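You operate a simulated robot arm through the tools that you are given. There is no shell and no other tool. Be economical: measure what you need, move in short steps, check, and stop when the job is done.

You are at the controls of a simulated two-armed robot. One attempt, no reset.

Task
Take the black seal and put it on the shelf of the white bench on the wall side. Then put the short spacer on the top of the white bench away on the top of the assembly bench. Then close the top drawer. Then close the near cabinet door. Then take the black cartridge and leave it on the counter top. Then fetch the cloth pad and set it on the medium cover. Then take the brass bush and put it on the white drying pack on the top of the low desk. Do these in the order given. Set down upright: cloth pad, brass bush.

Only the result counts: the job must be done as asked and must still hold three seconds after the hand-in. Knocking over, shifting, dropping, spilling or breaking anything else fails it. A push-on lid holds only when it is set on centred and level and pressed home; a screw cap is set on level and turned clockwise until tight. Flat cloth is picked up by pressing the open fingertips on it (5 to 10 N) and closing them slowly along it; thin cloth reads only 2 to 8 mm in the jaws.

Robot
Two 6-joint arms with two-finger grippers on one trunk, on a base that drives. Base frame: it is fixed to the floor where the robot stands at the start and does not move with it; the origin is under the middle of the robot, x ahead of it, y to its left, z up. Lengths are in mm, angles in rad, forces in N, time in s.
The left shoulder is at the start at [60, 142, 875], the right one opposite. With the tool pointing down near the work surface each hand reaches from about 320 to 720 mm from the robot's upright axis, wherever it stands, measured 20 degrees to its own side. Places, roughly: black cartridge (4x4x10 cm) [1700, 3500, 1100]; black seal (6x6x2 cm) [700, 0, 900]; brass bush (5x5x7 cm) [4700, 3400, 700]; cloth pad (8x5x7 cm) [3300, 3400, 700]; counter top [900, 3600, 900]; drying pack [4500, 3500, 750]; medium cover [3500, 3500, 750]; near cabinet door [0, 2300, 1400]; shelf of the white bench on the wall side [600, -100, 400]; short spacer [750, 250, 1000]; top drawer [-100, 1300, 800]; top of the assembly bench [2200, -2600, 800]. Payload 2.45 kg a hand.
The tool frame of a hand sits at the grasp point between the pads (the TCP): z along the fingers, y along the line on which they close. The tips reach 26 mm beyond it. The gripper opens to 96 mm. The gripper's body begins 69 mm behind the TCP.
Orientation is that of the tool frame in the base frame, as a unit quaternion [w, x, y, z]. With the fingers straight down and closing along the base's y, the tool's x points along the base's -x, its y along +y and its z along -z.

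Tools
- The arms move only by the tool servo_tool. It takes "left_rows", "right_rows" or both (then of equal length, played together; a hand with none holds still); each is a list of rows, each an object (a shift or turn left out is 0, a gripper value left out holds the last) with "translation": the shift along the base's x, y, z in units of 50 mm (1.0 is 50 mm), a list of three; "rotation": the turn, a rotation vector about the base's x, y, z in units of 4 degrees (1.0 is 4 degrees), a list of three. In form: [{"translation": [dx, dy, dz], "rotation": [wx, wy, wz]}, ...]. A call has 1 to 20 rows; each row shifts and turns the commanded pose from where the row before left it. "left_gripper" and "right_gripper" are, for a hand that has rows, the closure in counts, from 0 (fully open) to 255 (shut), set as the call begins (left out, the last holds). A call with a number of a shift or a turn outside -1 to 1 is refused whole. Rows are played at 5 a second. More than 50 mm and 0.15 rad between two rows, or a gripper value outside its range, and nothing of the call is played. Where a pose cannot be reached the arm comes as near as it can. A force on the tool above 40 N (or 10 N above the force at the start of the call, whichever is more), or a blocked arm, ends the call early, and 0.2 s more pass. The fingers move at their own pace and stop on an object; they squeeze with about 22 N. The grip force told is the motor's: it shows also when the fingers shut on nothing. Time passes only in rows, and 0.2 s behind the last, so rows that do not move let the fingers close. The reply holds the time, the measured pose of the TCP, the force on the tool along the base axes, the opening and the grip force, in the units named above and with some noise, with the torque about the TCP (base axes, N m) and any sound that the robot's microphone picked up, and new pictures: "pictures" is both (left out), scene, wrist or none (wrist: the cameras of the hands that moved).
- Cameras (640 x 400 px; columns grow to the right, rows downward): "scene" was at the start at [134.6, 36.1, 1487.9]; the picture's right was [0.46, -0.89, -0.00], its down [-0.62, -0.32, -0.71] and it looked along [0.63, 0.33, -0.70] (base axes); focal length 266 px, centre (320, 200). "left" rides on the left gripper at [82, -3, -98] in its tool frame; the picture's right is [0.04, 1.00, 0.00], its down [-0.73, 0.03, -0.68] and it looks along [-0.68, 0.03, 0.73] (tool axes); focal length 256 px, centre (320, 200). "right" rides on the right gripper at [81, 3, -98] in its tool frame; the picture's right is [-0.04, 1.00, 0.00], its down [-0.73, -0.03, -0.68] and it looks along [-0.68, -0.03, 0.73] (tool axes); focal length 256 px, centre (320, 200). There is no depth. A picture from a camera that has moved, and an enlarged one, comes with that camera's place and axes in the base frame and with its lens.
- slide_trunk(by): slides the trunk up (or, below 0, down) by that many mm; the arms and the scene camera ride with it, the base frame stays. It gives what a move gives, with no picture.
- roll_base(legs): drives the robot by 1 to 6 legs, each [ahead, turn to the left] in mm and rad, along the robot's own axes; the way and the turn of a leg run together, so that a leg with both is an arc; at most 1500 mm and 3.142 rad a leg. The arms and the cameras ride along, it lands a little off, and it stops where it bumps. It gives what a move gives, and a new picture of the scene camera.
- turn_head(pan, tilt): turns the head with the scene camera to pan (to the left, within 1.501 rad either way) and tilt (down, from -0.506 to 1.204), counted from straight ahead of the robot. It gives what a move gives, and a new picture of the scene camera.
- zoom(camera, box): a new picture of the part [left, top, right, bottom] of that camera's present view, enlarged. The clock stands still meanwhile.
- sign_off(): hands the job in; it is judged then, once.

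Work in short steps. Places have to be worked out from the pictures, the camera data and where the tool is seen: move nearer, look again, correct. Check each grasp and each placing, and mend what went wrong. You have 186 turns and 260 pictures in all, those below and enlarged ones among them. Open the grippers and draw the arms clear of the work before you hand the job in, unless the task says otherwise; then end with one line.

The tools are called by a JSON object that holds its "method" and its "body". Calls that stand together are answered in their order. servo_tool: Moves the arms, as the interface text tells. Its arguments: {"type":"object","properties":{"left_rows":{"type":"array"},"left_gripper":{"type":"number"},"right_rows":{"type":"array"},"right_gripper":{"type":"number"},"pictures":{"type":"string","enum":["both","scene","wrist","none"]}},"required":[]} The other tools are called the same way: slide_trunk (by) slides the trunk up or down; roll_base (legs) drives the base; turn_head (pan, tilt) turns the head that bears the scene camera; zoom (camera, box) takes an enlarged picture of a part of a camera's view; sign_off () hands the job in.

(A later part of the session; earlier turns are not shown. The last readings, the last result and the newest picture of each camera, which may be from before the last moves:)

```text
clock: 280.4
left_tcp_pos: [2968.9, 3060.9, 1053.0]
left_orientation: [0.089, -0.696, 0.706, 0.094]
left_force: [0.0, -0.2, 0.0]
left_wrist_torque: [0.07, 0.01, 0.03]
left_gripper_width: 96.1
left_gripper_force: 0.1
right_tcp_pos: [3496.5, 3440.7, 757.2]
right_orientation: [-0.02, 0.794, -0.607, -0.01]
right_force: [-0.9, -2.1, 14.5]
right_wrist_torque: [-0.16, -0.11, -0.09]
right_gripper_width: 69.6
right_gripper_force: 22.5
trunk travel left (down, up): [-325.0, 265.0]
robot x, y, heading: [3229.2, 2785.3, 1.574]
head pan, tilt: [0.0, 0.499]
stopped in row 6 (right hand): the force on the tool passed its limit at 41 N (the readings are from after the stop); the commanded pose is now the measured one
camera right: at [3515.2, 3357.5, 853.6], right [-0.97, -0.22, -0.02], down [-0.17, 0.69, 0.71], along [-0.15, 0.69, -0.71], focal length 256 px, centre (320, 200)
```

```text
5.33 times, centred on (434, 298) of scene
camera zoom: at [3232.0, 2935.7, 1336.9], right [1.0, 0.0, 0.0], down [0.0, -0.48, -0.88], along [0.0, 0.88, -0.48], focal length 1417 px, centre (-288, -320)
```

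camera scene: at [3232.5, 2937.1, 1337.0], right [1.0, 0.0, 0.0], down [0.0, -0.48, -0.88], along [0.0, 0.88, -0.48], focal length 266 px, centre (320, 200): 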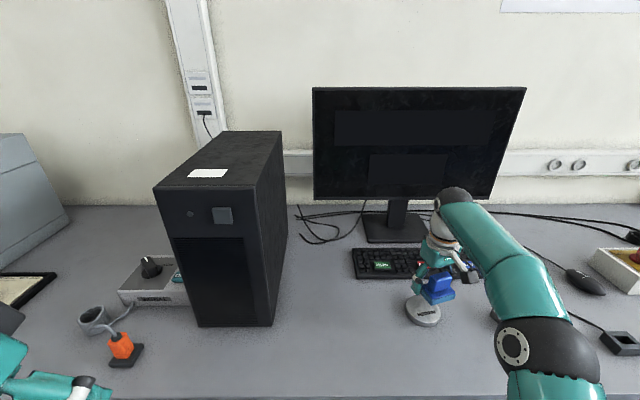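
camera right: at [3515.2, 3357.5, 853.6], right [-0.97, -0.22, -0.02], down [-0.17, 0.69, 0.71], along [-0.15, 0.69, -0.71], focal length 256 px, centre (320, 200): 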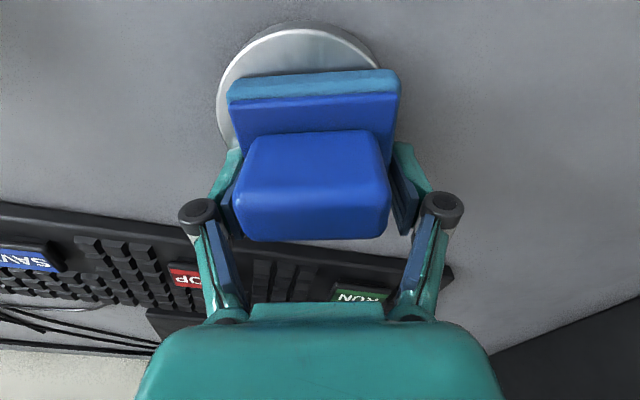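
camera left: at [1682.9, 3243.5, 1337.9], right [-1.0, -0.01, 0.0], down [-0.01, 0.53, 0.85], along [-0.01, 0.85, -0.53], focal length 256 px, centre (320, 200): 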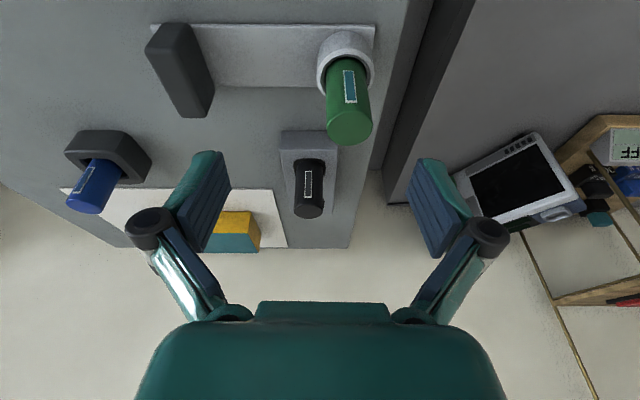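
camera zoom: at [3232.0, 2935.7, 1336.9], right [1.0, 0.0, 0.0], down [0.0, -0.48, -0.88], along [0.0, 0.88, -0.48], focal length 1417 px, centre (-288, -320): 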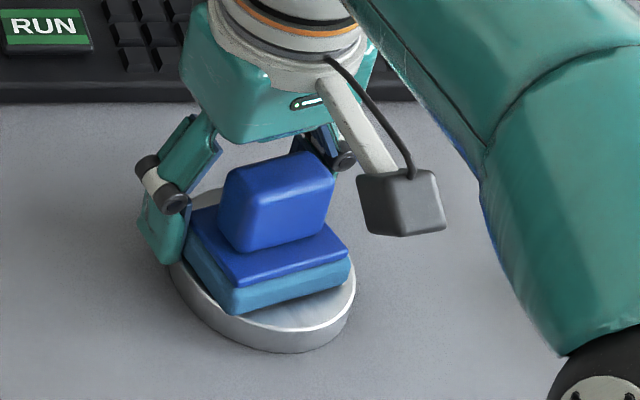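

The pad is resting centred on the cover. I release pressure, open, and rise.

{"method": "servo_tool", "body": {"right_rows": [{"translation": [0, 0, 0.04]}, {}], "pictures": "none"}}

{"method": "servo_tool", "body": {"right_rows": [{}, {}, {}, {"translation": [0, 0, 0.3]}, {"translation": [0, 0, 0.6]}, {"translation": [0, 0, 0.9]}, {"translation": [0, -0.3, 0.9]}, {}], "right_gripper": 0}}

{"method": "zoom", "body": {"camera": "scene", "box": [384, 260, 484, 335]}}

```text
clock: 281.0
left_tcp_pos: [2970.0, 3061.9, 1053.3]
left_orientation: [0.09, -0.696, 0.706, 0.094]
left_force: [1.0, 0.3, 0.2]
left_wrist_torque: [0.01, 0.04, 0.01]
left_gripper_width: 96.1
left_gripper_force: 0.1
right_tcp_pos: [3496.9, 3441.6, 757.5]
right_orientation: [-0.018, 0.795, -0.606, -0.008]
right_force: [0.0, 2.6, 13.3]
right_wrist_torque: [-0.02, -0.32, -0.01]
right_gripper_width: 69.0
right_gripper_force: 21.8
trunk travel left (down, up): [-325.0, 265.0]
robot x, y, heading: [3231.5, 2786.2, 1.571]
head pan, tilt: [0.0, 0.499]
```

```text
clock: 282.8
left_tcp_pos: [2969.9, 3061.6, 1052.4]
left_orientation: [0.09, -0.696, 0.706, 0.094]
left_force: [0.1, 0.0, -0.1]
left_wrist_torque: [0.02, -0.02, 0.01]
left_gripper_width: 95.7
left_gripper_force: 0.1
right_tcp_pos: [3493.9, 3416.1, 887.7]
right_orientation: [-0.016, 0.795, -0.606, -0.008]
right_force: [0.4, -0.6, -0.1]
right_wrist_torque: [-0.01, -0.02, -0.05]
right_gripper_width: 95.8
right_gripper_force: 0.1
right hand out of reach, approached as far as the arm can: row 6
trunk travel left (down, up): [-325.0, 265.0]
robot x, y, heading: [3231.3, 2789.1, 1.57]
head pan, tilt: [0.0, 0.499]
camera scene: at [3232.5, 2937.1, 1337.0], right [1.0, 0.0, 0.0], down [0.0, -0.48, -0.88], along [0.0, 0.88, -0.48], focal length 266 px, centre (320, 200)
camera right: at [3512.5, 3333.3, 984.1], right [-0.97, -0.23, -0.01], down [-0.17, 0.69, 0.7], along [-0.15, 0.69, -0.71], focal length 256 px, centre (320, 200)
```

scene: 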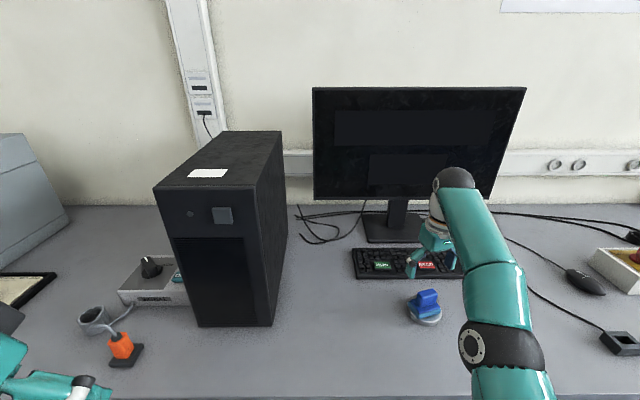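
right: 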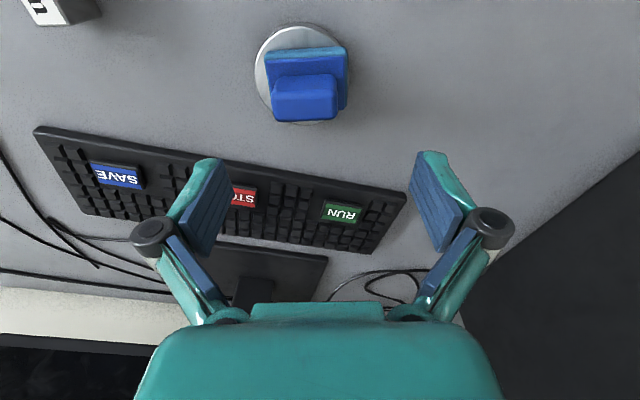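

```text
5.33 times, centred on (434, 298) of scene
camera zoom: at [3232.5, 2937.1, 1337.0], right [1.0, 0.0, 0.0], down [0.0, -0.48, -0.88], along [0.0, 0.88, -0.48], focal length 1417 px, centre (-288, -320)
```

zoom: 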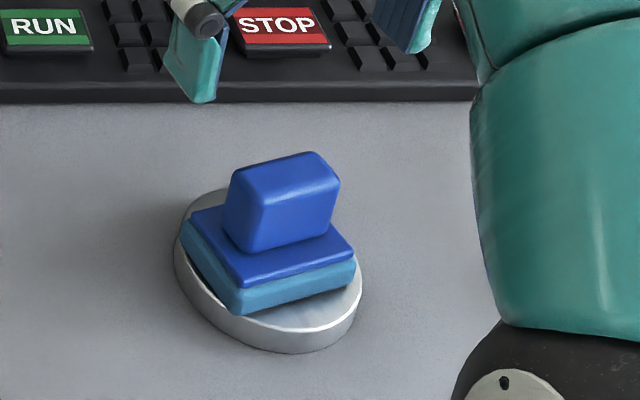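

The pad sits upright on the cover. I retract and drive on toward the low desk in the corner.

{"method": "servo_tool", "body": {"right_rows": [{"translation": [-0.1, -0.3, 0.9]}, {"translation": [-0.2, -0.75, 0.45], "rotation": [0, 0, -0.7]}, {"translation": [-0.2, -0.75, 0.45], "rotation": [0, 0, -0.7]}, {"translation": [-0.2, -0.75, 0.45], "rotation": [0, 0, -0.7]}, {"translation": [-0.2, -0.75, 0.45], "rotation": [0, 0, -0.7]}, {"translation": [-0.2, -0.75, 0.45], "rotation": [0, 0, -0.7]}, {"translation": [-0.2, -0.75, 0.2], "rotation": [0, 0, -0.5]}, {}], "pictures": "none"}}

{"method": "roll_base", "body": {"legs": [[-290, 0], [0, -0.5], [0, -0.5], [0, -0.56]]}}

{"method": "turn_head", "body": {"pan": 0.5, "tilt": 0.45}}

```text
clock: 284.6
left_tcp_pos: [2970.3, 3063.0, 1052.8]
left_orientation: [0.089, -0.696, 0.706, 0.094]
left_force: [0.3, 0.3, -0.1]
left_wrist_torque: [0.01, -0.02, -0.04]
left_gripper_width: 96.1
left_gripper_force: 0.1
right_tcp_pos: [3427.1, 3169.1, 1051.8]
right_orientation: [0.017, -0.703, 0.711, 0.005]
right_force: [0.3, 0.5, 0.1]
right_wrist_torque: [-0.03, -0.03, 0.0]
right_gripper_width: 96.0
right_gripper_force: 0.0
right hand out of reach, approached as far as the arm can: row 1
trunk travel left (down, up): [-325.0, 265.0]
robot x, y, heading: [3229.1, 2784.5, 1.571]
head pan, tilt: [0.0, 0.499]
```

```text
clock: 291.1
left_tcp_pos: [3465.8, 2798.7, 1053.8]
left_orientation: [0.13, -0.073, 0.989, 0.013]
left_force: [0.1, -0.8, -1.4]
left_wrist_torque: [-0.02, -0.01, -0.02]
left_gripper_width: 96.2
left_gripper_force: 0.1
right_tcp_pos: [3644.6, 2363.5, 1051.4]
right_orientation: [0.015, -0.077, 0.997, -0.005]
right_force: [0.5, 0.2, 0.3]
right_wrist_torque: [-0.04, -0.02, -0.02]
right_gripper_width: 96.0
right_gripper_force: 0.1
trunk travel left (down, up): [-325.0, 265.0]
robot x, y, heading: [3226.3, 2521.1, 0.15]
head pan, tilt: [0.0, 0.499]
stopped in leg 4: the robot was blocked; the commanded pose is now the measured one
camera scene: at [3379.7, 2548.0, 1336.9], right [0.15, -0.99, 0.0], down [-0.47, -0.07, -0.88], along [0.87, 0.13, -0.48], focal length 266 px, centre (320, 200)
```

scene: 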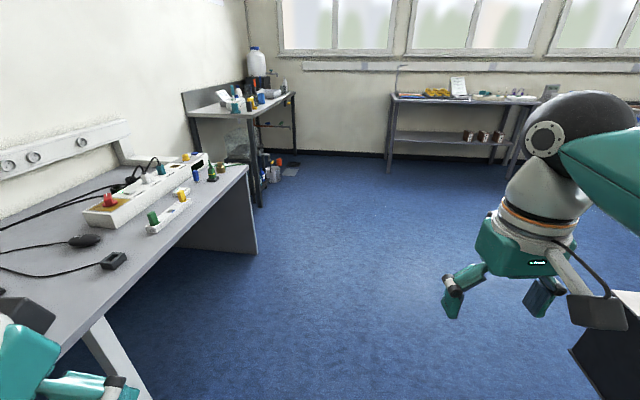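

```text
clock: 292.1
left_tcp_pos: [3465.2, 2797.6, 1053.3]
left_orientation: [0.13, -0.073, 0.989, 0.013]
left_force: [-0.2, 0.0, -0.1]
left_wrist_torque: [0.01, -0.02, 0.01]
left_gripper_width: 95.9
left_gripper_force: 0.0
right_tcp_pos: [3645.2, 2363.1, 1051.7]
right_orientation: [0.015, -0.076, 0.997, -0.007]
right_force: [-0.4, -0.1, 0.0]
right_wrist_torque: [-0.03, -0.02, 0.01]
right_gripper_width: 95.8
right_gripper_force: 0.2
trunk travel left (down, up): [-325.0, 265.0]
robot x, y, heading: [3225.5, 2523.9, 0.149]
head pan, tilt: [0.499, 0.45]
camera scene: at [3362.6, 2589.5, 1341.5], right [0.6, -0.8, 0.0], down [-0.35, -0.26, -0.9], along [0.72, 0.54, -0.44], focal length 266 px, centre (320, 200)
```

scene: 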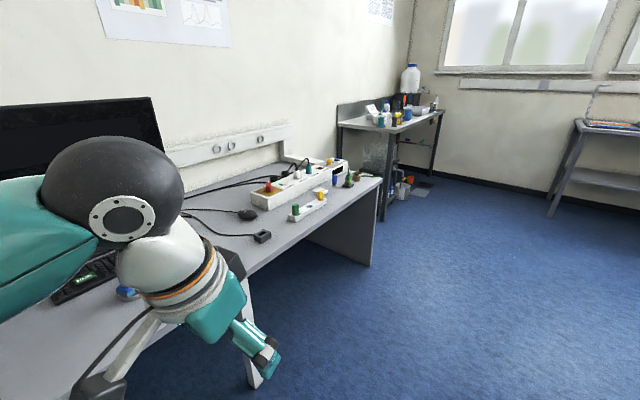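

The low desk continues to about x≈4800. I zoom in on the items at its far end.

{"method": "zoom", "body": {"camera": "scene", "box": [240, 140, 400, 240]}}

```text
4.00 times, centred on (320, 190) of scene
camera zoom: at [3362.6, 2589.5, 1341.5], right [0.6, -0.8, 0.0], down [-0.35, -0.26, -0.9], along [0.72, 0.54, -0.44], focal length 1063 px, centre (320, 240)
```

zoom: 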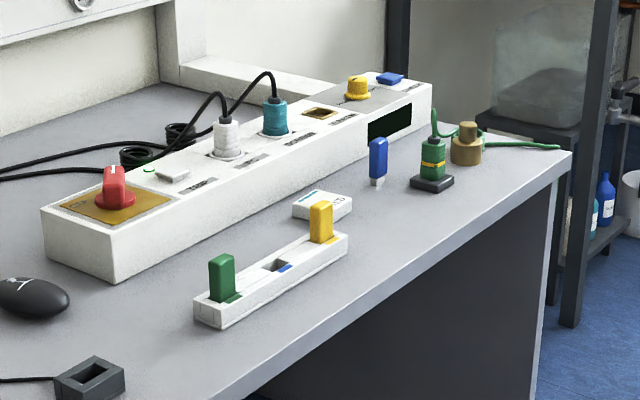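

The white drying pack is near (4460,3408) and the brass bush near (4757,3347). I drive to stand in front of them.

{"method": "roll_base", "body": {"legs": [[0, -0.14], [1290, 0], [0, 0.5], [0, 0.5], [0, 0.56]]}}

{"method": "turn_head", "body": {"pan": 0, "tilt": 0.55}}

```text
clock: 303.6
left_tcp_pos: [4356.8, 2872.4, 1054.2]
left_orientation: [0.1, -0.61, 0.781, 0.084]
left_force: [-0.8, -0.2, -0.3]
left_wrist_torque: [0.03, 0.03, 0.0]
left_gripper_width: 95.9
left_gripper_force: 0.1
right_tcp_pos: [4827.2, 2870.7, 1052.5]
right_orientation: [0.018, -0.617, 0.787, 0.004]
right_force: [0.3, -0.5, 0.1]
right_wrist_torque: [-0.02, 0.02, 0.01]
right_gripper_width: 95.9
right_gripper_force: 0.1
trunk travel left (down, up): [-325.0, 265.0]
robot x, y, heading: [4546.0, 2539.9, 1.335]
head pan, tilt: [0.499, 0.45]
stopped in leg 5: the robot was blocked; the commanded pose is now the measured one
camera scene: at [4538.9, 2687.7, 1341.5], right [0.96, 0.26, 0.0], down [0.11, -0.42, -0.9], along [-0.24, 0.87, -0.44], focal length 266 px, centre (320, 200)
```

scene: 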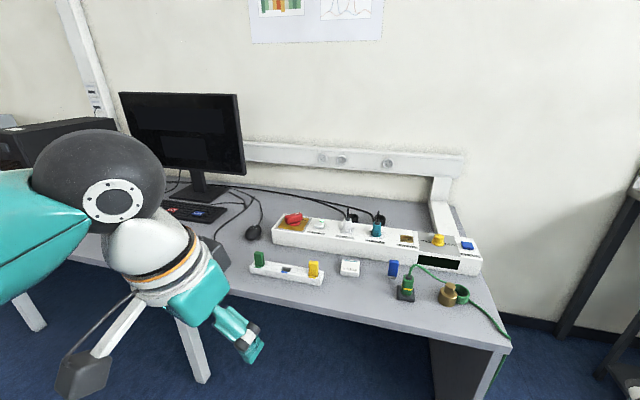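

```text
clock: 304.5
left_tcp_pos: [4358.4, 2871.6, 1052.9]
left_orientation: [0.1, -0.611, 0.781, 0.083]
left_force: [0.5, 0.6, -0.5]
left_wrist_torque: [-0.03, 0.0, 0.01]
left_gripper_width: 96.2
left_gripper_force: 0.1
right_tcp_pos: [4826.9, 2871.7, 1052.8]
right_orientation: [0.017, -0.618, 0.786, 0.003]
right_force: [-0.7, -0.5, 0.2]
right_wrist_torque: [0.01, -0.01, -0.03]
right_gripper_width: 95.8
right_gripper_force: 0.0
trunk travel left (down, up): [-325.0, 265.0]
robot x, y, heading: [4547.2, 2540.0, 1.333]
head pan, tilt: [0.0, 0.55]
camera scene: at [4583.3, 2686.6, 1332.5], right [0.97, -0.23, 0.0], down [-0.12, -0.51, -0.85], along [0.2, 0.83, -0.52], focal length 266 px, centre (320, 200)
```

scene: 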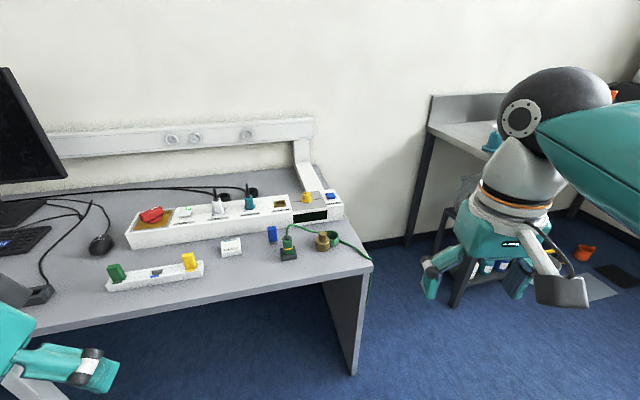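

I roll forward along the current heading and square up in front of the desk.

{"method": "roll_base", "body": {"legs": [[265, 0], [0, 0.238]]}}

{"method": "zoom", "body": {"camera": "right", "box": [0, 0, 640, 400]}}

```text
clock: 307.3
left_tcp_pos: [4345.1, 3075.2, 1054.9]
left_orientation: [0.09, -0.698, 0.704, 0.094]
left_force: [-0.2, 0.2, -0.2]
left_wrist_torque: [-0.02, 0.01, -0.01]
left_gripper_width: 95.8
left_gripper_force: 0.1
right_tcp_pos: [4803.6, 3184.4, 1052.0]
right_orientation: [0.017, -0.707, 0.707, 0.006]
right_force: [0.9, -0.7, 0.2]
right_wrist_torque: [-0.03, -0.02, -0.01]
right_gripper_width: 96.0
right_gripper_force: 0.0
trunk travel left (down, up): [-325.0, 265.0]
robot x, y, heading: [4615.9, 2800.2, 1.575]
head pan, tilt: [0.0, 0.55]
camera scene: at [4614.5, 2947.8, 1332.5], right [1.0, 0.0, 0.0], down [0.0, -0.52, -0.85], along [0.0, 0.85, -0.52], focal length 266 px, centre (320, 200)
```

scene: 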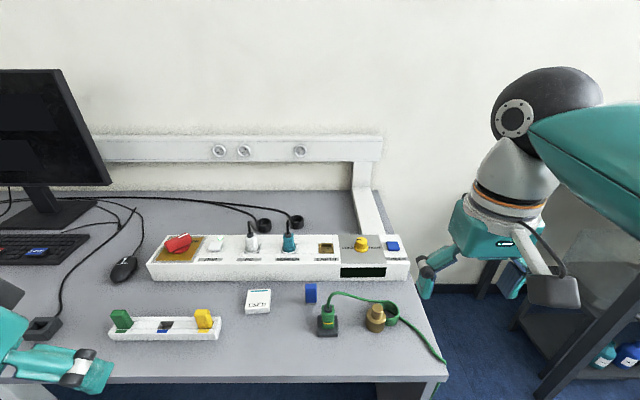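

```text
1.00 times, centred on (320, 200) of right (not enlarged: the box is as wide or as high as the picture)
camera zoom: at [4798.0, 3100.0, 1149.0], right [-1.0, 0.04, -0.01], down [0.02, 0.71, 0.7], along [0.04, 0.7, -0.71], focal length 256 px, centre (320, 200)
```

zoom: 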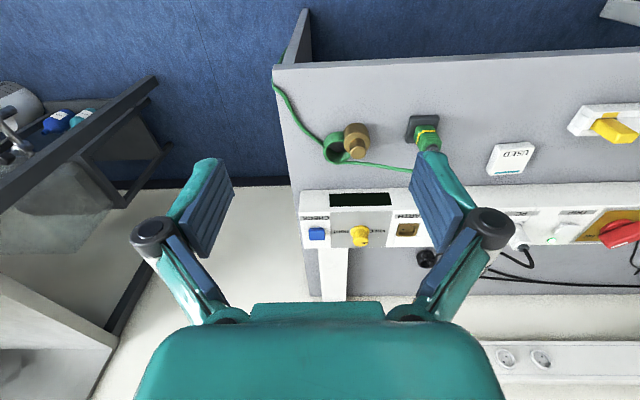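

I zoom in on the pack label and on the bush with the green wire near it.

{"method": "zoom", "body": {"camera": "scene", "box": [220, 270, 460, 390]}}

{"method": "zoom", "body": {"camera": "right", "box": [260, 80, 580, 280]}}

```text
2.67 times, centred on (340, 330) of scene
camera zoom: at [4614.5, 2947.8, 1332.5], right [1.0, 0.0, 0.0], down [0.0, -0.52, -0.85], along [0.0, 0.85, -0.52], focal length 709 px, centre (267, -147)
```

zoom: 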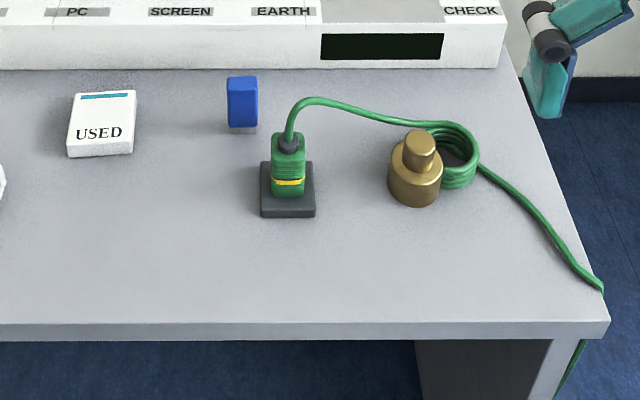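

```text
2.00 times, centred on (420, 180) of right
camera zoom: at [4798.0, 3100.0, 1149.0], right [-1.0, 0.04, -0.01], down [0.02, 0.71, 0.7], along [0.04, 0.7, -0.71], focal length 512 px, centre (120, 240)
```

zoom: 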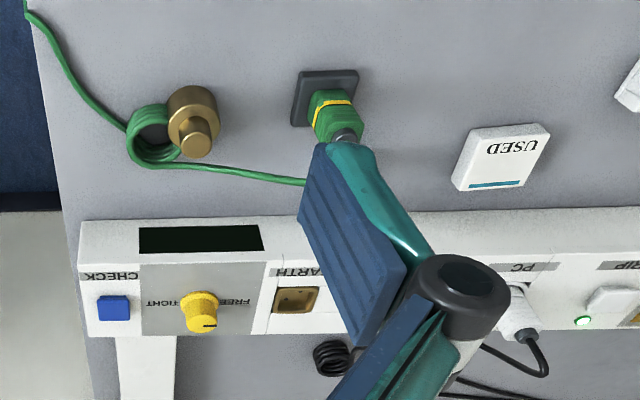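

The pack labelled USED is the white drying pack. The bush has a narrow post on top, with a coil of green wire close on its +x side. I'll grip only the post, with the hand yawed -63° so both fingers miss the coil.

{"method": "servo_tool", "body": {"right_rows": [{"translation": [-0.066, 0.2, -0.21], "rotation": [0, 0, -0.985]}, {"translation": [-0.066, 0.2, -0.21], "rotation": [0, 0, -0.985]}, {"translation": [-0.066, 0.2, -0.21], "rotation": [0, 0, -0.985]}, {"translation": [-0.066, 0.2, -0.21], "rotation": [0, 0, -0.985]}, {"translation": [-0.066, 0.2, -0.21], "rotation": [0, 0, -0.985]}, {"translation": [-0.066, 0.2, -0.21], "rotation": [0, 0, -0.985]}, {"translation": [-0.066, 0.2, -0.21], "rotation": [0, 0, -0.985]}, {"translation": [-0.066, 0.2, -0.21], "rotation": [0, 0, -0.985]}, {"translation": [-0.066, 0.2, -0.21], "rotation": [0, 0, -0.985]}, {"translation": [-0.066, 0.2, -0.21], "rotation": [0, 0, -0.985]}, {"translation": [-0.066, 0.2, -0.21], "rotation": [0, 0, -0.985]}, {"translation": [-0.066, 0.2, -0.21], "rotation": [0, 0, -0.985]}, {"translation": [-0.066, 0.2, -0.21], "rotation": [0, 0, -0.985]}, {"translation": [-0.066, 0.2, -0.21], "rotation": [0, 0, -0.985]}, {"translation": [-0.066, 0.2, -0.21], "rotation": [0, 0, -0.985]}, {"translation": [-0.066, 0.2, -0.21], "rotation": [0, 0, -0.985]}, {}], "right_gripper": 100}}

```text
clock: 310.9
left_tcp_pos: [4346.4, 3075.6, 1054.4]
left_orientation: [0.089, -0.698, 0.704, 0.094]
left_force: [0.1, 0.2, 0.3]
left_wrist_torque: [0.0, -0.02, -0.03]
left_gripper_width: 96.0
left_gripper_force: 0.1
right_tcp_pos: [4750.8, 3344.1, 885.4]
right_orientation: [0.017, -0.232, 0.972, -0.005]
right_force: [1.1, -0.2, 0.0]
right_wrist_torque: [-0.02, -0.01, 0.01]
right_gripper_width: 58.3
right_gripper_force: 0.1
trunk travel left (down, up): [-325.0, 265.0]
robot x, y, heading: [4609.6, 2794.7, 1.577]
head pan, tilt: [0.0, 0.55]
camera scene: at [4614.5, 2947.9, 1332.5], right [1.0, 0.0, 0.0], down [0.0, -0.52, -0.85], along [0.0, 0.85, -0.52], focal length 266 px, centre (320, 200)
camera right: at [4672.4, 3310.5, 981.3], right [-0.41, 0.91, -0.02], down [0.64, 0.3, 0.7], along [0.64, 0.28, -0.71], focal length 256 px, centre (320, 200)
```

scene: 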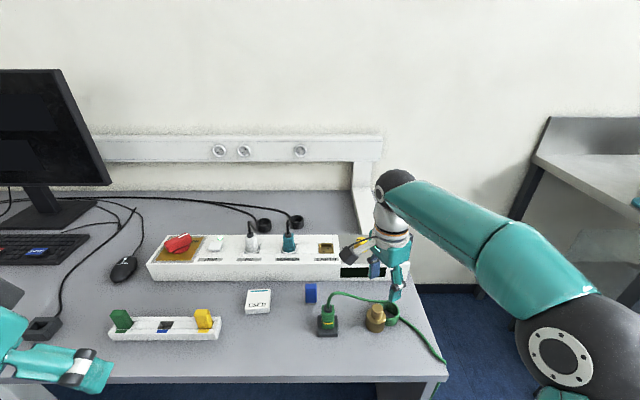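
right: 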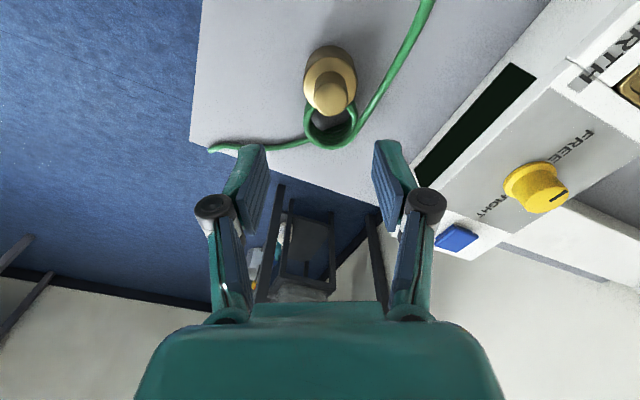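

The post top is at about (4751,3354,780). I descend with a narrowed opening, tips staying above the coil.

{"method": "servo_tool", "body": {"right_rows": [{"translation": [0, 0.18, -0.4]}, {"translation": [0, 0, -0.6]}, {"translation": [0, 0, -0.5]}, {}], "right_gripper": 122, "pictures": "wrist"}}

```text
clock: 311.9
left_tcp_pos: [4345.8, 3074.2, 1054.8]
left_orientation: [0.09, -0.699, 0.703, 0.094]
left_force: [-0.6, 0.3, 0.0]
left_wrist_torque: [0.02, 0.02, -0.02]
left_gripper_width: 96.1
left_gripper_force: 0.1
right_tcp_pos: [4749.7, 3354.0, 810.0]
right_orientation: [0.017, -0.232, 0.973, -0.005]
right_force: [0.4, -0.3, -0.8]
right_wrist_torque: [0.02, -0.03, -0.01]
right_gripper_width: 50.0
right_gripper_force: 0.1
trunk travel left (down, up): [-325.0, 265.0]
robot x, y, heading: [4613.9, 2799.3, 1.571]
head pan, tilt: [0.0, 0.55]
camera right: at [4672.2, 3319.8, 906.2], right [-0.41, 0.91, -0.01], down [0.64, 0.31, 0.7], along [0.64, 0.28, -0.71], focal length 256 px, centre (320, 200)
```

right: 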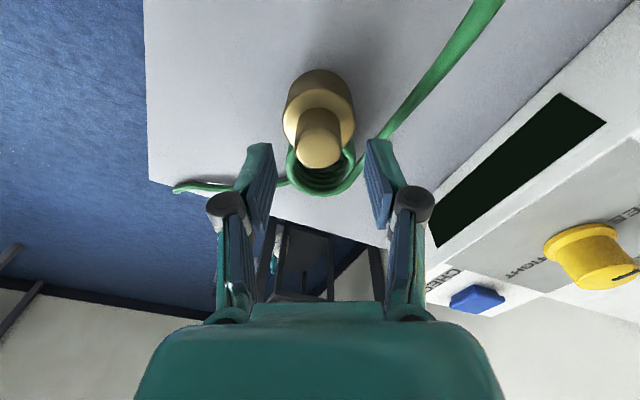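

I narrow the opening a bit more to keep clear of the wire behind, then lower the last 37 mm.

{"method": "servo_tool", "body": {"right_rows": [{}, {"translation": [0, 0, -0.2]}, {"translation": [0, 0, -0.25]}, {"translation": [0, 0, -0.25]}, {}], "right_gripper": 148, "pictures": "wrist"}}

```text
clock: 313.1
left_tcp_pos: [4347.1, 3073.4, 1055.8]
left_orientation: [0.091, -0.698, 0.703, 0.095]
left_force: [-0.6, -0.1, 0.6]
left_wrist_torque: [-0.01, 0.0, -0.03]
left_gripper_width: 96.2
left_gripper_force: 0.1
right_tcp_pos: [4749.6, 3353.9, 778.4]
right_orientation: [0.018, -0.231, 0.973, -0.001]
right_force: [2.0, 1.7, 25.6]
right_wrist_torque: [-0.13, 0.12, -0.01]
right_gripper_width: 46.9
right_gripper_force: 8.4
trunk travel left (down, up): [-325.0, 265.0]
robot x, y, heading: [4612.7, 2799.9, 1.574]
head pan, tilt: [0.0, 0.55]
camera right: at [4672.3, 3318.9, 874.3], right [-0.41, 0.91, -0.01], down [0.64, 0.3, 0.7], along [0.64, 0.29, -0.71], focal length 256 px, centre (320, 200)
```

right: 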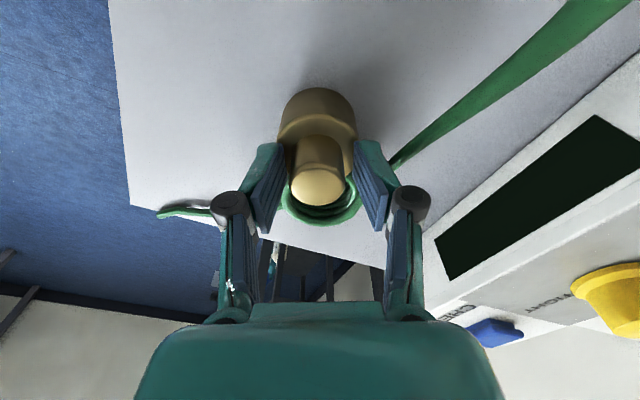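

The tips rest on the bush's shoulder at z≈752. I rise 6 mm and close on the post.

{"method": "servo_tool", "body": {"right_rows": [{"translation": [0, 0, 0.2]}, {}, {}], "pictures": "none"}}

{"method": "servo_tool", "body": {"right_rows": [{}, {}, {}, {}], "right_gripper": 255, "pictures": "wrist"}}

```text
clock: 313.9
left_tcp_pos: [4345.7, 3077.1, 1053.9]
left_orientation: [0.089, -0.699, 0.703, 0.095]
left_force: [-0.2, -0.4, -0.3]
left_wrist_torque: [0.0, 0.02, 0.0]
left_gripper_width: 96.0
left_gripper_force: 0.0
right_tcp_pos: [4749.7, 3353.3, 785.3]
right_orientation: [0.017, -0.232, 0.973, -0.005]
right_force: [1.2, 1.0, -0.2]
right_wrist_torque: [-0.05, -0.03, 0.01]
right_gripper_width: 40.3
right_gripper_force: 0.1
trunk travel left (down, up): [-325.0, 265.0]
robot x, y, heading: [4612.5, 2794.3, 1.576]
head pan, tilt: [0.0, 0.55]
```

```text
clock: 314.9
left_tcp_pos: [4345.2, 3075.8, 1053.5]
left_orientation: [0.09, -0.698, 0.704, 0.094]
left_force: [0.3, 0.3, 0.0]
left_wrist_torque: [0.02, -0.02, 0.01]
left_gripper_width: 95.8
left_gripper_force: 0.1
right_tcp_pos: [4750.2, 3354.0, 785.3]
right_orientation: [0.017, -0.233, 0.972, -0.005]
right_force: [-0.3, -0.6, -0.4]
right_wrist_torque: [0.0, 0.02, 0.0]
right_gripper_width: 27.1
right_gripper_force: 21.7
trunk travel left (down, up): [-325.0, 265.0]
robot x, y, heading: [4614.3, 2796.8, 1.573]
head pan, tilt: [0.0, 0.55]
camera right: at [4672.5, 3319.8, 881.0], right [-0.42, 0.91, -0.02], down [0.64, 0.31, 0.7], along [0.64, 0.28, -0.71], focal length 256 px, centre (320, 200)
```

right: 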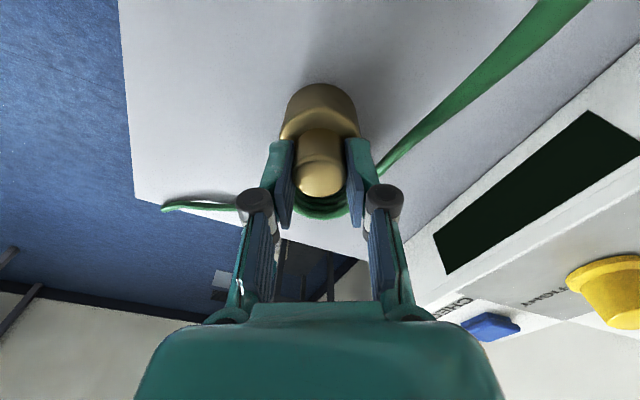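

The post is gripped at 27 mm. I lift straight up and check that the coil stays put.

{"method": "servo_tool", "body": {"right_rows": [{"translation": [0, 0, 0.3]}, {"translation": [0, 0, 0.4]}, {"translation": [0, 0, 0.6]}, {"translation": [0, 0, 0.6]}, {}]}}

```text
clock: 316.1
left_tcp_pos: [4346.5, 3075.6, 1054.4]
left_orientation: [0.09, -0.698, 0.704, 0.095]
left_force: [0.5, -0.3, 0.3]
left_wrist_torque: [0.03, 0.0, 0.0]
left_gripper_width: 96.2
left_gripper_force: 0.2
right_tcp_pos: [4749.1, 3353.9, 880.0]
right_orientation: [0.017, -0.233, 0.972, -0.004]
right_force: [-0.2, -0.1, -1.5]
right_wrist_torque: [-0.01, -0.02, -0.02]
right_gripper_width: 27.3
right_gripper_force: 22.4
trunk travel left (down, up): [-325.0, 265.0]
robot x, y, heading: [4612.0, 2797.5, 1.572]
head pan, tilt: [0.0, 0.55]
camera scene: at [4614.6, 2948.3, 1332.4], right [1.0, 0.0, 0.0], down [0.0, -0.52, -0.85], along [0.0, 0.85, -0.52], focal length 266 px, centre (320, 200)
camera right: at [4672.0, 3320.0, 976.7], right [-0.42, 0.91, -0.02], down [0.64, 0.31, 0.7], along [0.64, 0.28, -0.71], focal length 256 px, centre (320, 200)
```

scene: 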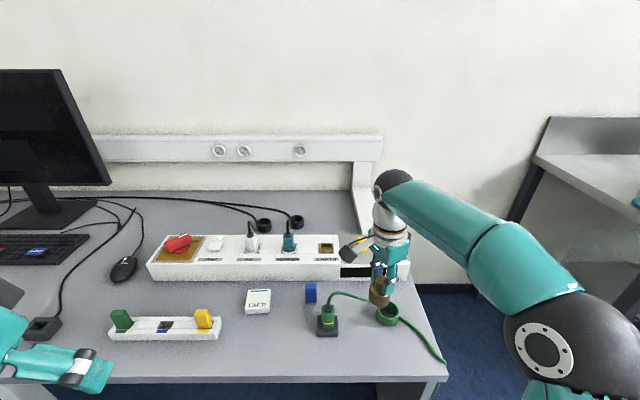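
right: 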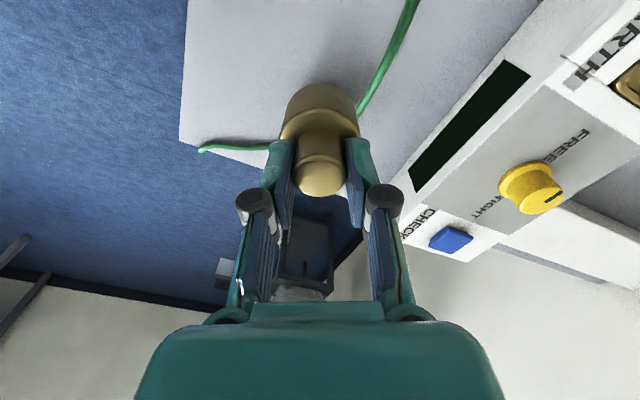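

The bush is lifted and the coil is undisturbed. I raise a bit more and carry it over toward the pack.

{"method": "servo_tool", "body": {"right_rows": [{"translation": [0, 0, 0.8]}, {"translation": [-0.85, 0.14, 0]}, {"translation": [-0.85, 0.14, 0]}, {"translation": [-0.85, 0.14, 0]}, {"translation": [-0.85, 0.14, 0]}, {"translation": [-0.85, 0.14, 0]}, {"translation": [-0.8, 0.14, 0]}, {"translation": [-0.7, 0.1, 0]}, {}]}}

{"method": "zoom", "body": {"camera": "scene", "box": [200, 240, 360, 340]}}

```text
clock: 318.3
left_tcp_pos: [4347.9, 3075.6, 1051.5]
left_orientation: [0.089, -0.698, 0.704, 0.094]
left_force: [0.5, 0.0, 0.2]
left_wrist_torque: [-0.02, 0.01, 0.01]
left_gripper_width: 96.0
left_gripper_force: 0.0
right_tcp_pos: [4564.1, 3363.8, 878.6]
right_orientation: [0.006, -0.175, 0.984, -0.013]
right_force: [-0.6, -0.6, -1.9]
right_wrist_torque: [-0.07, 0.03, -0.02]
right_gripper_width: 27.5
right_gripper_force: 22.5
right hand out of reach, approached as far as the arm can: row 5, 6, 7, 8
trunk travel left (down, up): [-325.0, 265.0]
robot x, y, heading: [4614.5, 2796.2, 1.576]
head pan, tilt: [0.0, 0.55]
stopped in row 9 (right hand): the arm was blocked; the commanded pose is now the measured one
camera scene: at [4614.8, 2948.6, 1329.5], right [1.0, 0.0, 0.0], down [0.0, -0.52, -0.85], along [0.0, 0.85, -0.52], focal length 266 px, centre (320, 200)
camera right: at [4485.3, 3340.3, 976.4], right [-0.3, 0.95, -0.03], down [0.69, 0.24, 0.69], along [0.66, 0.19, -0.73], focal length 256 px, centre (320, 200)
```

scene: 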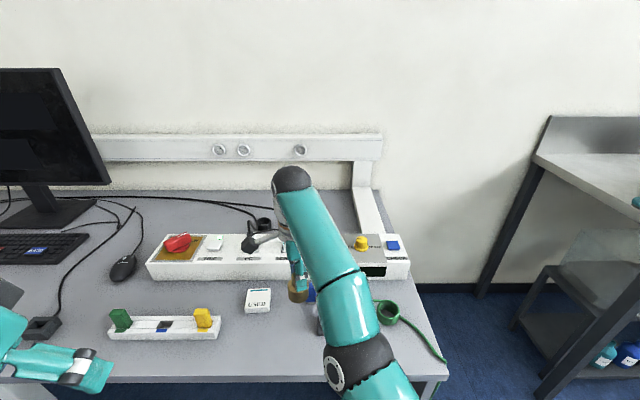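
right: 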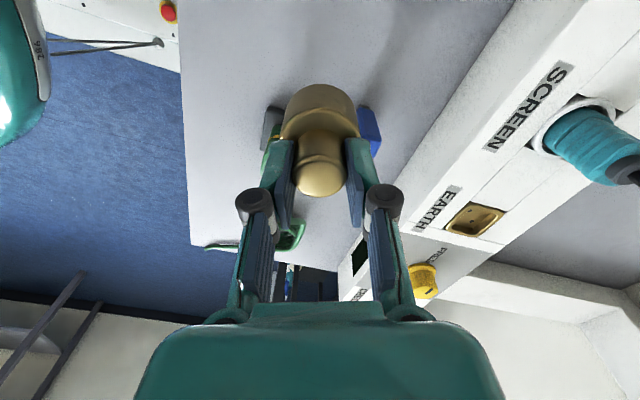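

```text
4.00 times, centred on (280, 290) of scene
camera zoom: at [4614.8, 2948.6, 1329.5], right [1.0, 0.0, 0.0], down [0.0, -0.52, -0.85], along [0.0, 0.85, -0.52], focal length 1063 px, centre (480, -160)
```

zoom: 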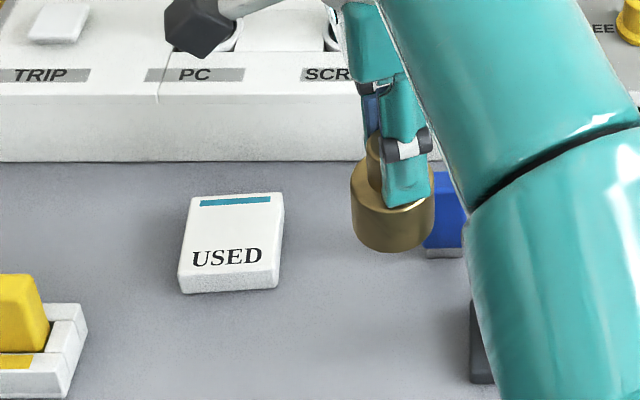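

The yawed wrist ran out of reach here. I back off upward and rotate the hand back toward its normal yaw; the round post allows this.

{"method": "servo_tool", "body": {"right_rows": [{"translation": [0.3, -0.2, 0.6]}, {"translation": [0.3, -0.4, 0.4]}, {"translation": [0, -0.4, 0.2], "rotation": [0, 0, 1]}, {"rotation": [0, 0, 1]}, {"rotation": [0, 0, 1]}, {"rotation": [0, 0, 1]}, {"rotation": [0, 0, 1]}, {"rotation": [0, 0, 1]}, {"rotation": [0, 0, 1]}, {"rotation": [0, 0, 1]}, {"rotation": [0, 0, 1]}, {"rotation": [0, 0, 1]}, {"rotation": [0, 0, 1]}, {"rotation": [0, 0, 1]}, {"rotation": [0, 0, 1]}, {"rotation": [0, 0, 1]}, {"rotation": [0, 0, 1]}, {}]}}

```text
clock: 322.1
left_tcp_pos: [4346.1, 3076.6, 1053.7]
left_orientation: [0.089, -0.698, 0.704, 0.094]
left_force: [0.1, 0.6, 0.6]
left_wrist_torque: [0.01, 0.01, -0.01]
left_gripper_width: 96.4
left_gripper_force: 0.0
right_tcp_pos: [4590.2, 3312.0, 940.3]
right_orientation: [0.013, -0.647, 0.763, -0.007]
right_force: [0.6, -1.0, -1.2]
right_wrist_torque: [0.0, 0.02, 0.01]
right_gripper_width: 27.2
right_gripper_force: 22.3
trunk travel left (down, up): [-325.0, 265.0]
robot x, y, heading: [4607.1, 2797.1, 1.568]
head pan, tilt: [0.0, 0.55]
camera scene: at [4614.5, 2948.1, 1332.4], right [1.0, 0.0, 0.0], down [0.0, -0.52, -0.85], along [0.0, 0.85, -0.52], focal length 266 px, centre (320, 200)
camera right: at [4571.3, 3230.7, 1038.3], right [-0.98, 0.2, -0.03], down [0.13, 0.72, 0.69], along [0.16, 0.67, -0.73], focal length 256 px, centre (320, 200)
```

scene: 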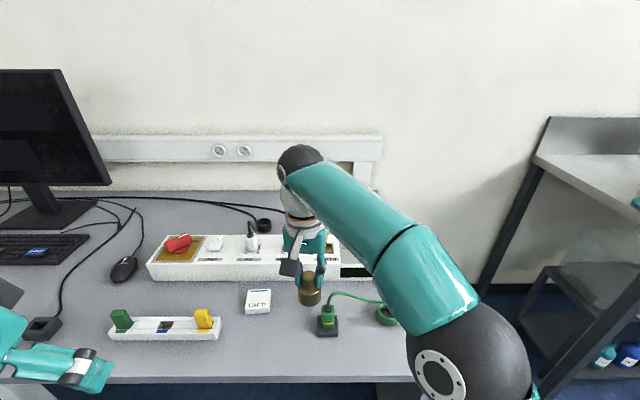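
right: 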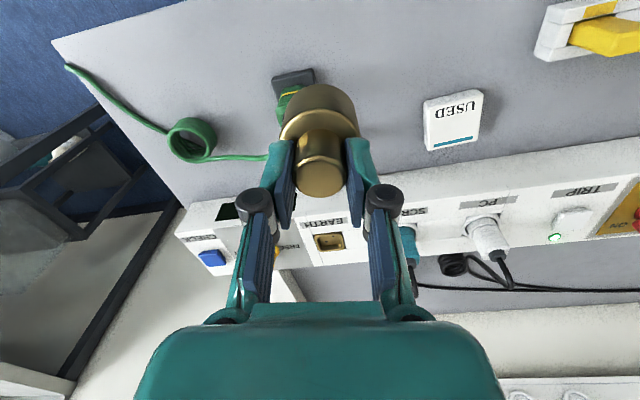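

Reach is fine in this orientation. I bring the bush over the pack at about (4452,3402), still above it.

{"method": "servo_tool", "body": {"right_rows": [{"translation": [-0.7, 0.45, 0]}, {"translation": [-0.7, 0.45, -0.2]}, {"translation": [-0.7, 0.45, -0.4]}, {"translation": [-0.66, 0.45, -0.5]}, {}], "pictures": "wrist"}}

{"method": "zoom", "body": {"camera": "scene", "box": [200, 240, 360, 340]}}

```text
clock: 323.5
left_tcp_pos: [4346.8, 3076.7, 1052.5]
left_orientation: [0.089, -0.698, 0.704, 0.094]
left_force: [1.4, 1.0, 0.6]
left_wrist_torque: [-0.03, -0.01, -0.01]
left_gripper_width: 96.2
left_gripper_force: 0.1
right_tcp_pos: [4534.3, 3370.1, 843.4]
right_orientation: [0.001, -0.606, 0.796, -0.007]
right_force: [-0.7, -0.5, -1.2]
right_wrist_torque: [-0.01, -0.04, -0.02]
right_gripper_width: 27.3
right_gripper_force: 21.9
right hand out of reach, approached as far as the arm can: row 2, 3, 4
trunk travel left (down, up): [-325.0, 265.0]
robot x, y, heading: [4611.8, 2798.8, 1.574]
head pan, tilt: [0.0, 0.55]
stopped in row 5 (right hand): the arm was blocked; the commanded pose is now the measured one
camera right: at [4508.7, 3292.9, 942.1], right [-0.95, 0.3, -0.01], down [0.22, 0.71, 0.67], along [0.21, 0.64, -0.74], focal length 256 px, centre (320, 200)
```

right: 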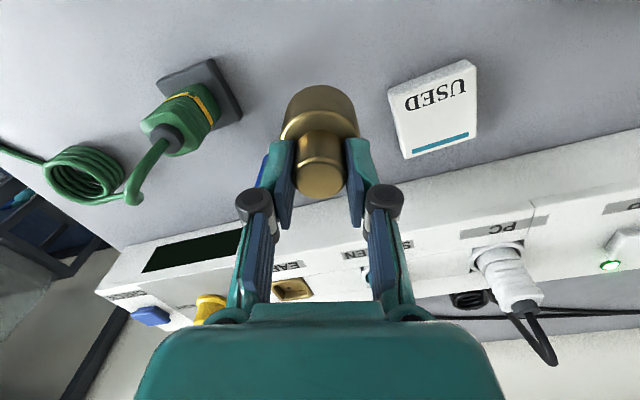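

```text
4.00 times, centred on (280, 290) of scene
camera zoom: at [4614.9, 2949.0, 1329.5], right [1.0, 0.0, 0.0], down [0.0, -0.52, -0.85], along [0.0, 0.85, -0.52], focal length 1063 px, centre (480, -160)
```

zoom: 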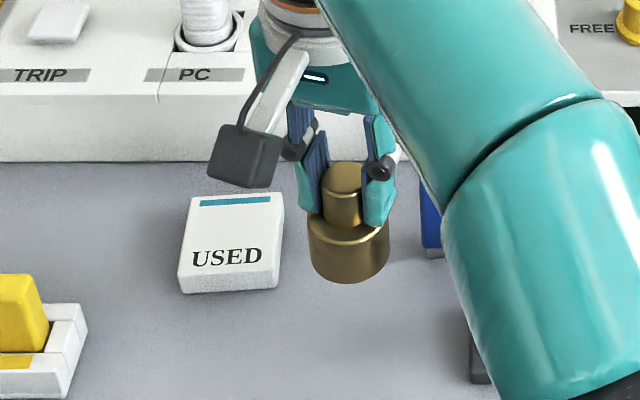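

The right arm is limited across the midline. I lift the bush, pull it in, and rotate the base left so the pack lies on the right arm's side.

{"method": "servo_tool", "body": {"right_rows": [{"translation": [0, -0.2, 0.8]}, {"translation": [0.3, -0.5, 0.6]}, {"translation": [0.4, -0.7, 0.4]}, {"translation": [0.4, -0.7, 0.3]}, {"translation": [0.4, -0.7, 0]}, {"translation": [0.4, -0.4, 0]}, {}], "pictures": "none"}}

{"method": "roll_base", "body": {"legs": [[0, 0.3], [0, 0.3]]}}

```text
clock: 325.1
left_tcp_pos: [4346.2, 3075.9, 1056.7]
left_orientation: [0.089, -0.699, 0.704, 0.094]
left_force: [-0.1, -0.4, -0.4]
left_wrist_torque: [-0.01, -0.01, -0.01]
left_gripper_width: 96.0
left_gripper_force: 0.0
right_tcp_pos: [4618.6, 3219.8, 936.2]
right_orientation: [0.002, -0.609, 0.793, -0.007]
right_force: [0.7, -0.2, -2.6]
right_wrist_torque: [0.02, 0.01, 0.0]
right_gripper_width: 27.4
right_gripper_force: 22.0
right hand out of reach, approached as far as the arm can: row 1, 2
trunk travel left (down, up): [-325.0, 265.0]
robot x, y, heading: [4615.0, 2799.8, 1.575]
head pan, tilt: [0.0, 0.55]
```

```text
clock: 327.7
left_tcp_pos: [4236.1, 2876.7, 1055.6]
left_orientation: [-0.058, 0.875, -0.467, -0.116]
left_force: [0.7, -0.6, -0.7]
left_wrist_torque: [0.02, -0.02, 0.01]
left_gripper_width: 96.0
left_gripper_force: 0.2
right_tcp_pos: [4381.4, 3148.9, 935.3]
right_orientation: [-0.005, 0.814, -0.58, 0.007]
right_force: [0.7, -1.0, -1.6]
right_wrist_torque: [0.0, 0.01, 0.03]
right_gripper_width: 27.3
right_gripper_force: 22.8
trunk travel left (down, up): [-325.0, 265.0]
robot x, y, heading: [4629.5, 2808.0, 2.174]
head pan, tilt: [0.0, 0.55]
camera scene: at [4543.4, 2929.1, 1332.4], right [0.82, 0.57, 0.0], down [0.3, -0.43, -0.85], along [-0.48, 0.7, -0.52], focal length 266 px, centre (320, 200)
```

scene: 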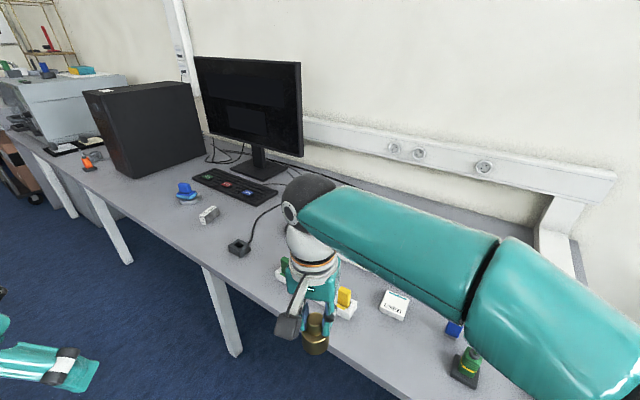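

Now the pack is on the right arm's side. I bring the bush over it.

{"method": "servo_tool", "body": {"right_rows": [{"translation": [0.24, 0.84, 0]}, {"translation": [0.24, 0.84, 0]}, {"translation": [0.24, 0.84, 0]}, {"translation": [0.24, 0.84, -0.3]}, {"translation": [0.24, 0.84, -0.4]}, {"translation": [0.22, 0.84, -0.4]}, {}]}}

{"method": "zoom", "body": {"camera": "scene", "box": [330, 240, 490, 340]}}

```text
clock: 329.3
left_tcp_pos: [4237.4, 2875.8, 1056.3]
left_orientation: [-0.058, 0.875, -0.467, -0.116]
left_force: [0.1, 0.1, -0.3]
left_wrist_torque: [-0.03, 0.01, 0.02]
left_gripper_width: 96.2
left_gripper_force: 0.0
right_tcp_pos: [4451.1, 3399.9, 880.3]
right_orientation: [-0.004, 0.815, -0.58, 0.007]
right_force: [0.3, 0.4, -1.4]
right_wrist_torque: [0.01, -0.01, 0.0]
right_gripper_width: 27.3
right_gripper_force: 21.5
trunk travel left (down, up): [-325.0, 265.0]
robot x, y, heading: [4627.5, 2801.5, 2.168]
head pan, tilt: [0.0, 0.55]
camera scene: at [4543.6, 2928.8, 1332.5], right [0.82, 0.57, 0.0], down [0.3, -0.43, -0.85], along [-0.48, 0.7, -0.52], focal length 266 px, centre (320, 200)
camera right: at [4475.0, 3321.9, 979.7], right [-0.96, -0.29, -0.02], down [-0.22, 0.7, 0.67], along [-0.19, 0.65, -0.74], focal length 256 px, centre (320, 200)
```

scene: 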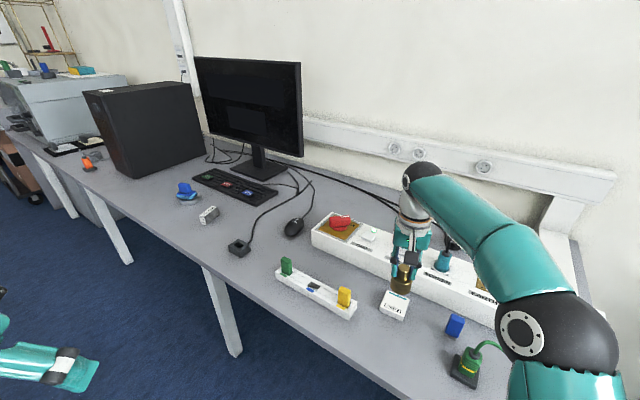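
right: 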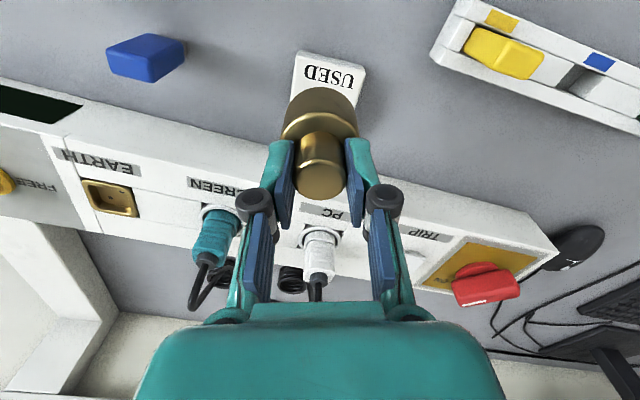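

```text
4.00 times, centred on (410, 290) of scene
camera zoom: at [4543.6, 2928.8, 1332.5], right [0.82, 0.57, 0.0], down [0.3, -0.43, -0.85], along [-0.48, 0.7, -0.52], focal length 1063 px, centre (-40, -160)
```

zoom: 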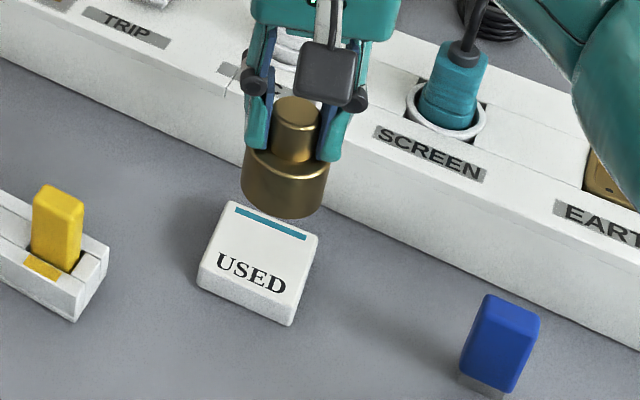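

The pack's centre is at about (4452,3410). I shift 10 mm and lower to just above contact, then check.

{"method": "servo_tool", "body": {"right_rows": [{"translation": [0.02, 0.2, -0.3]}, {"translation": [0, 0, -0.5]}, {"translation": [0, 0, -0.5]}, {}], "pictures": "wrist"}}

{"method": "zoom", "body": {"camera": "scene", "box": [340, 250, 460, 325]}}

```text
clock: 330.3
left_tcp_pos: [4235.7, 2875.5, 1056.0]
left_orientation: [-0.057, 0.875, -0.467, -0.116]
left_force: [-0.9, 0.8, -0.6]
left_wrist_torque: [-0.01, 0.02, -0.03]
left_gripper_width: 96.0
left_gripper_force: 0.0
right_tcp_pos: [4453.5, 3411.4, 814.8]
right_orientation: [-0.004, 0.815, -0.58, 0.006]
right_force: [-0.3, 0.4, -1.3]
right_wrist_torque: [0.01, 0.01, 0.02]
right_gripper_width: 27.0
right_gripper_force: 22.8
trunk travel left (down, up): [-325.0, 265.0]
robot x, y, heading: [4628.3, 2807.2, 2.171]
head pan, tilt: [0.0, 0.55]
camera right: at [4475.7, 3332.4, 914.4], right [-0.96, -0.29, -0.02], down [-0.22, 0.7, 0.67], along [-0.18, 0.65, -0.74], focal length 256 px, centre (320, 200)
```

right: 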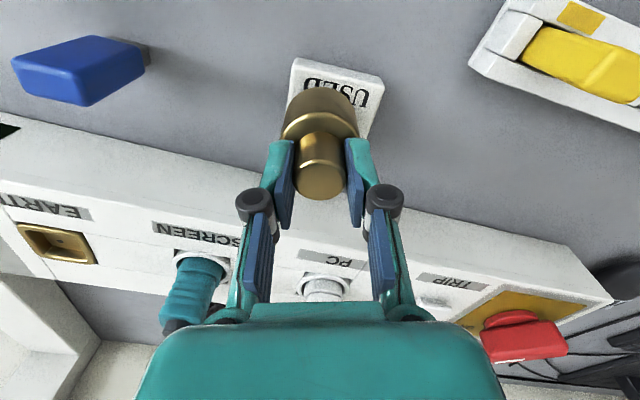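

```text
5.33 times, centred on (400, 288) of scene
camera zoom: at [4543.5, 2929.1, 1332.4], right [0.82, 0.57, 0.0], down [0.3, -0.43, -0.85], along [-0.48, 0.7, -0.52], focal length 1417 px, centre (-107, -267)
```

zoom: 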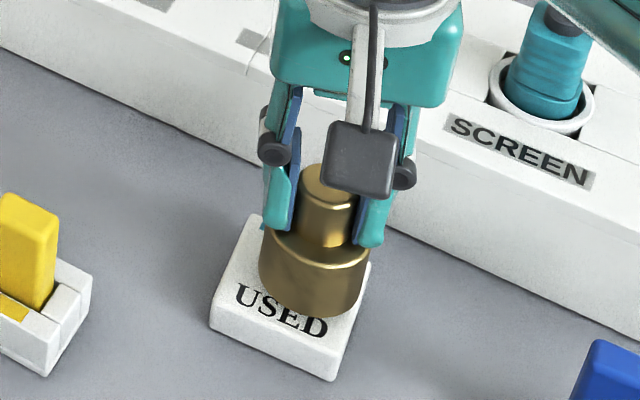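

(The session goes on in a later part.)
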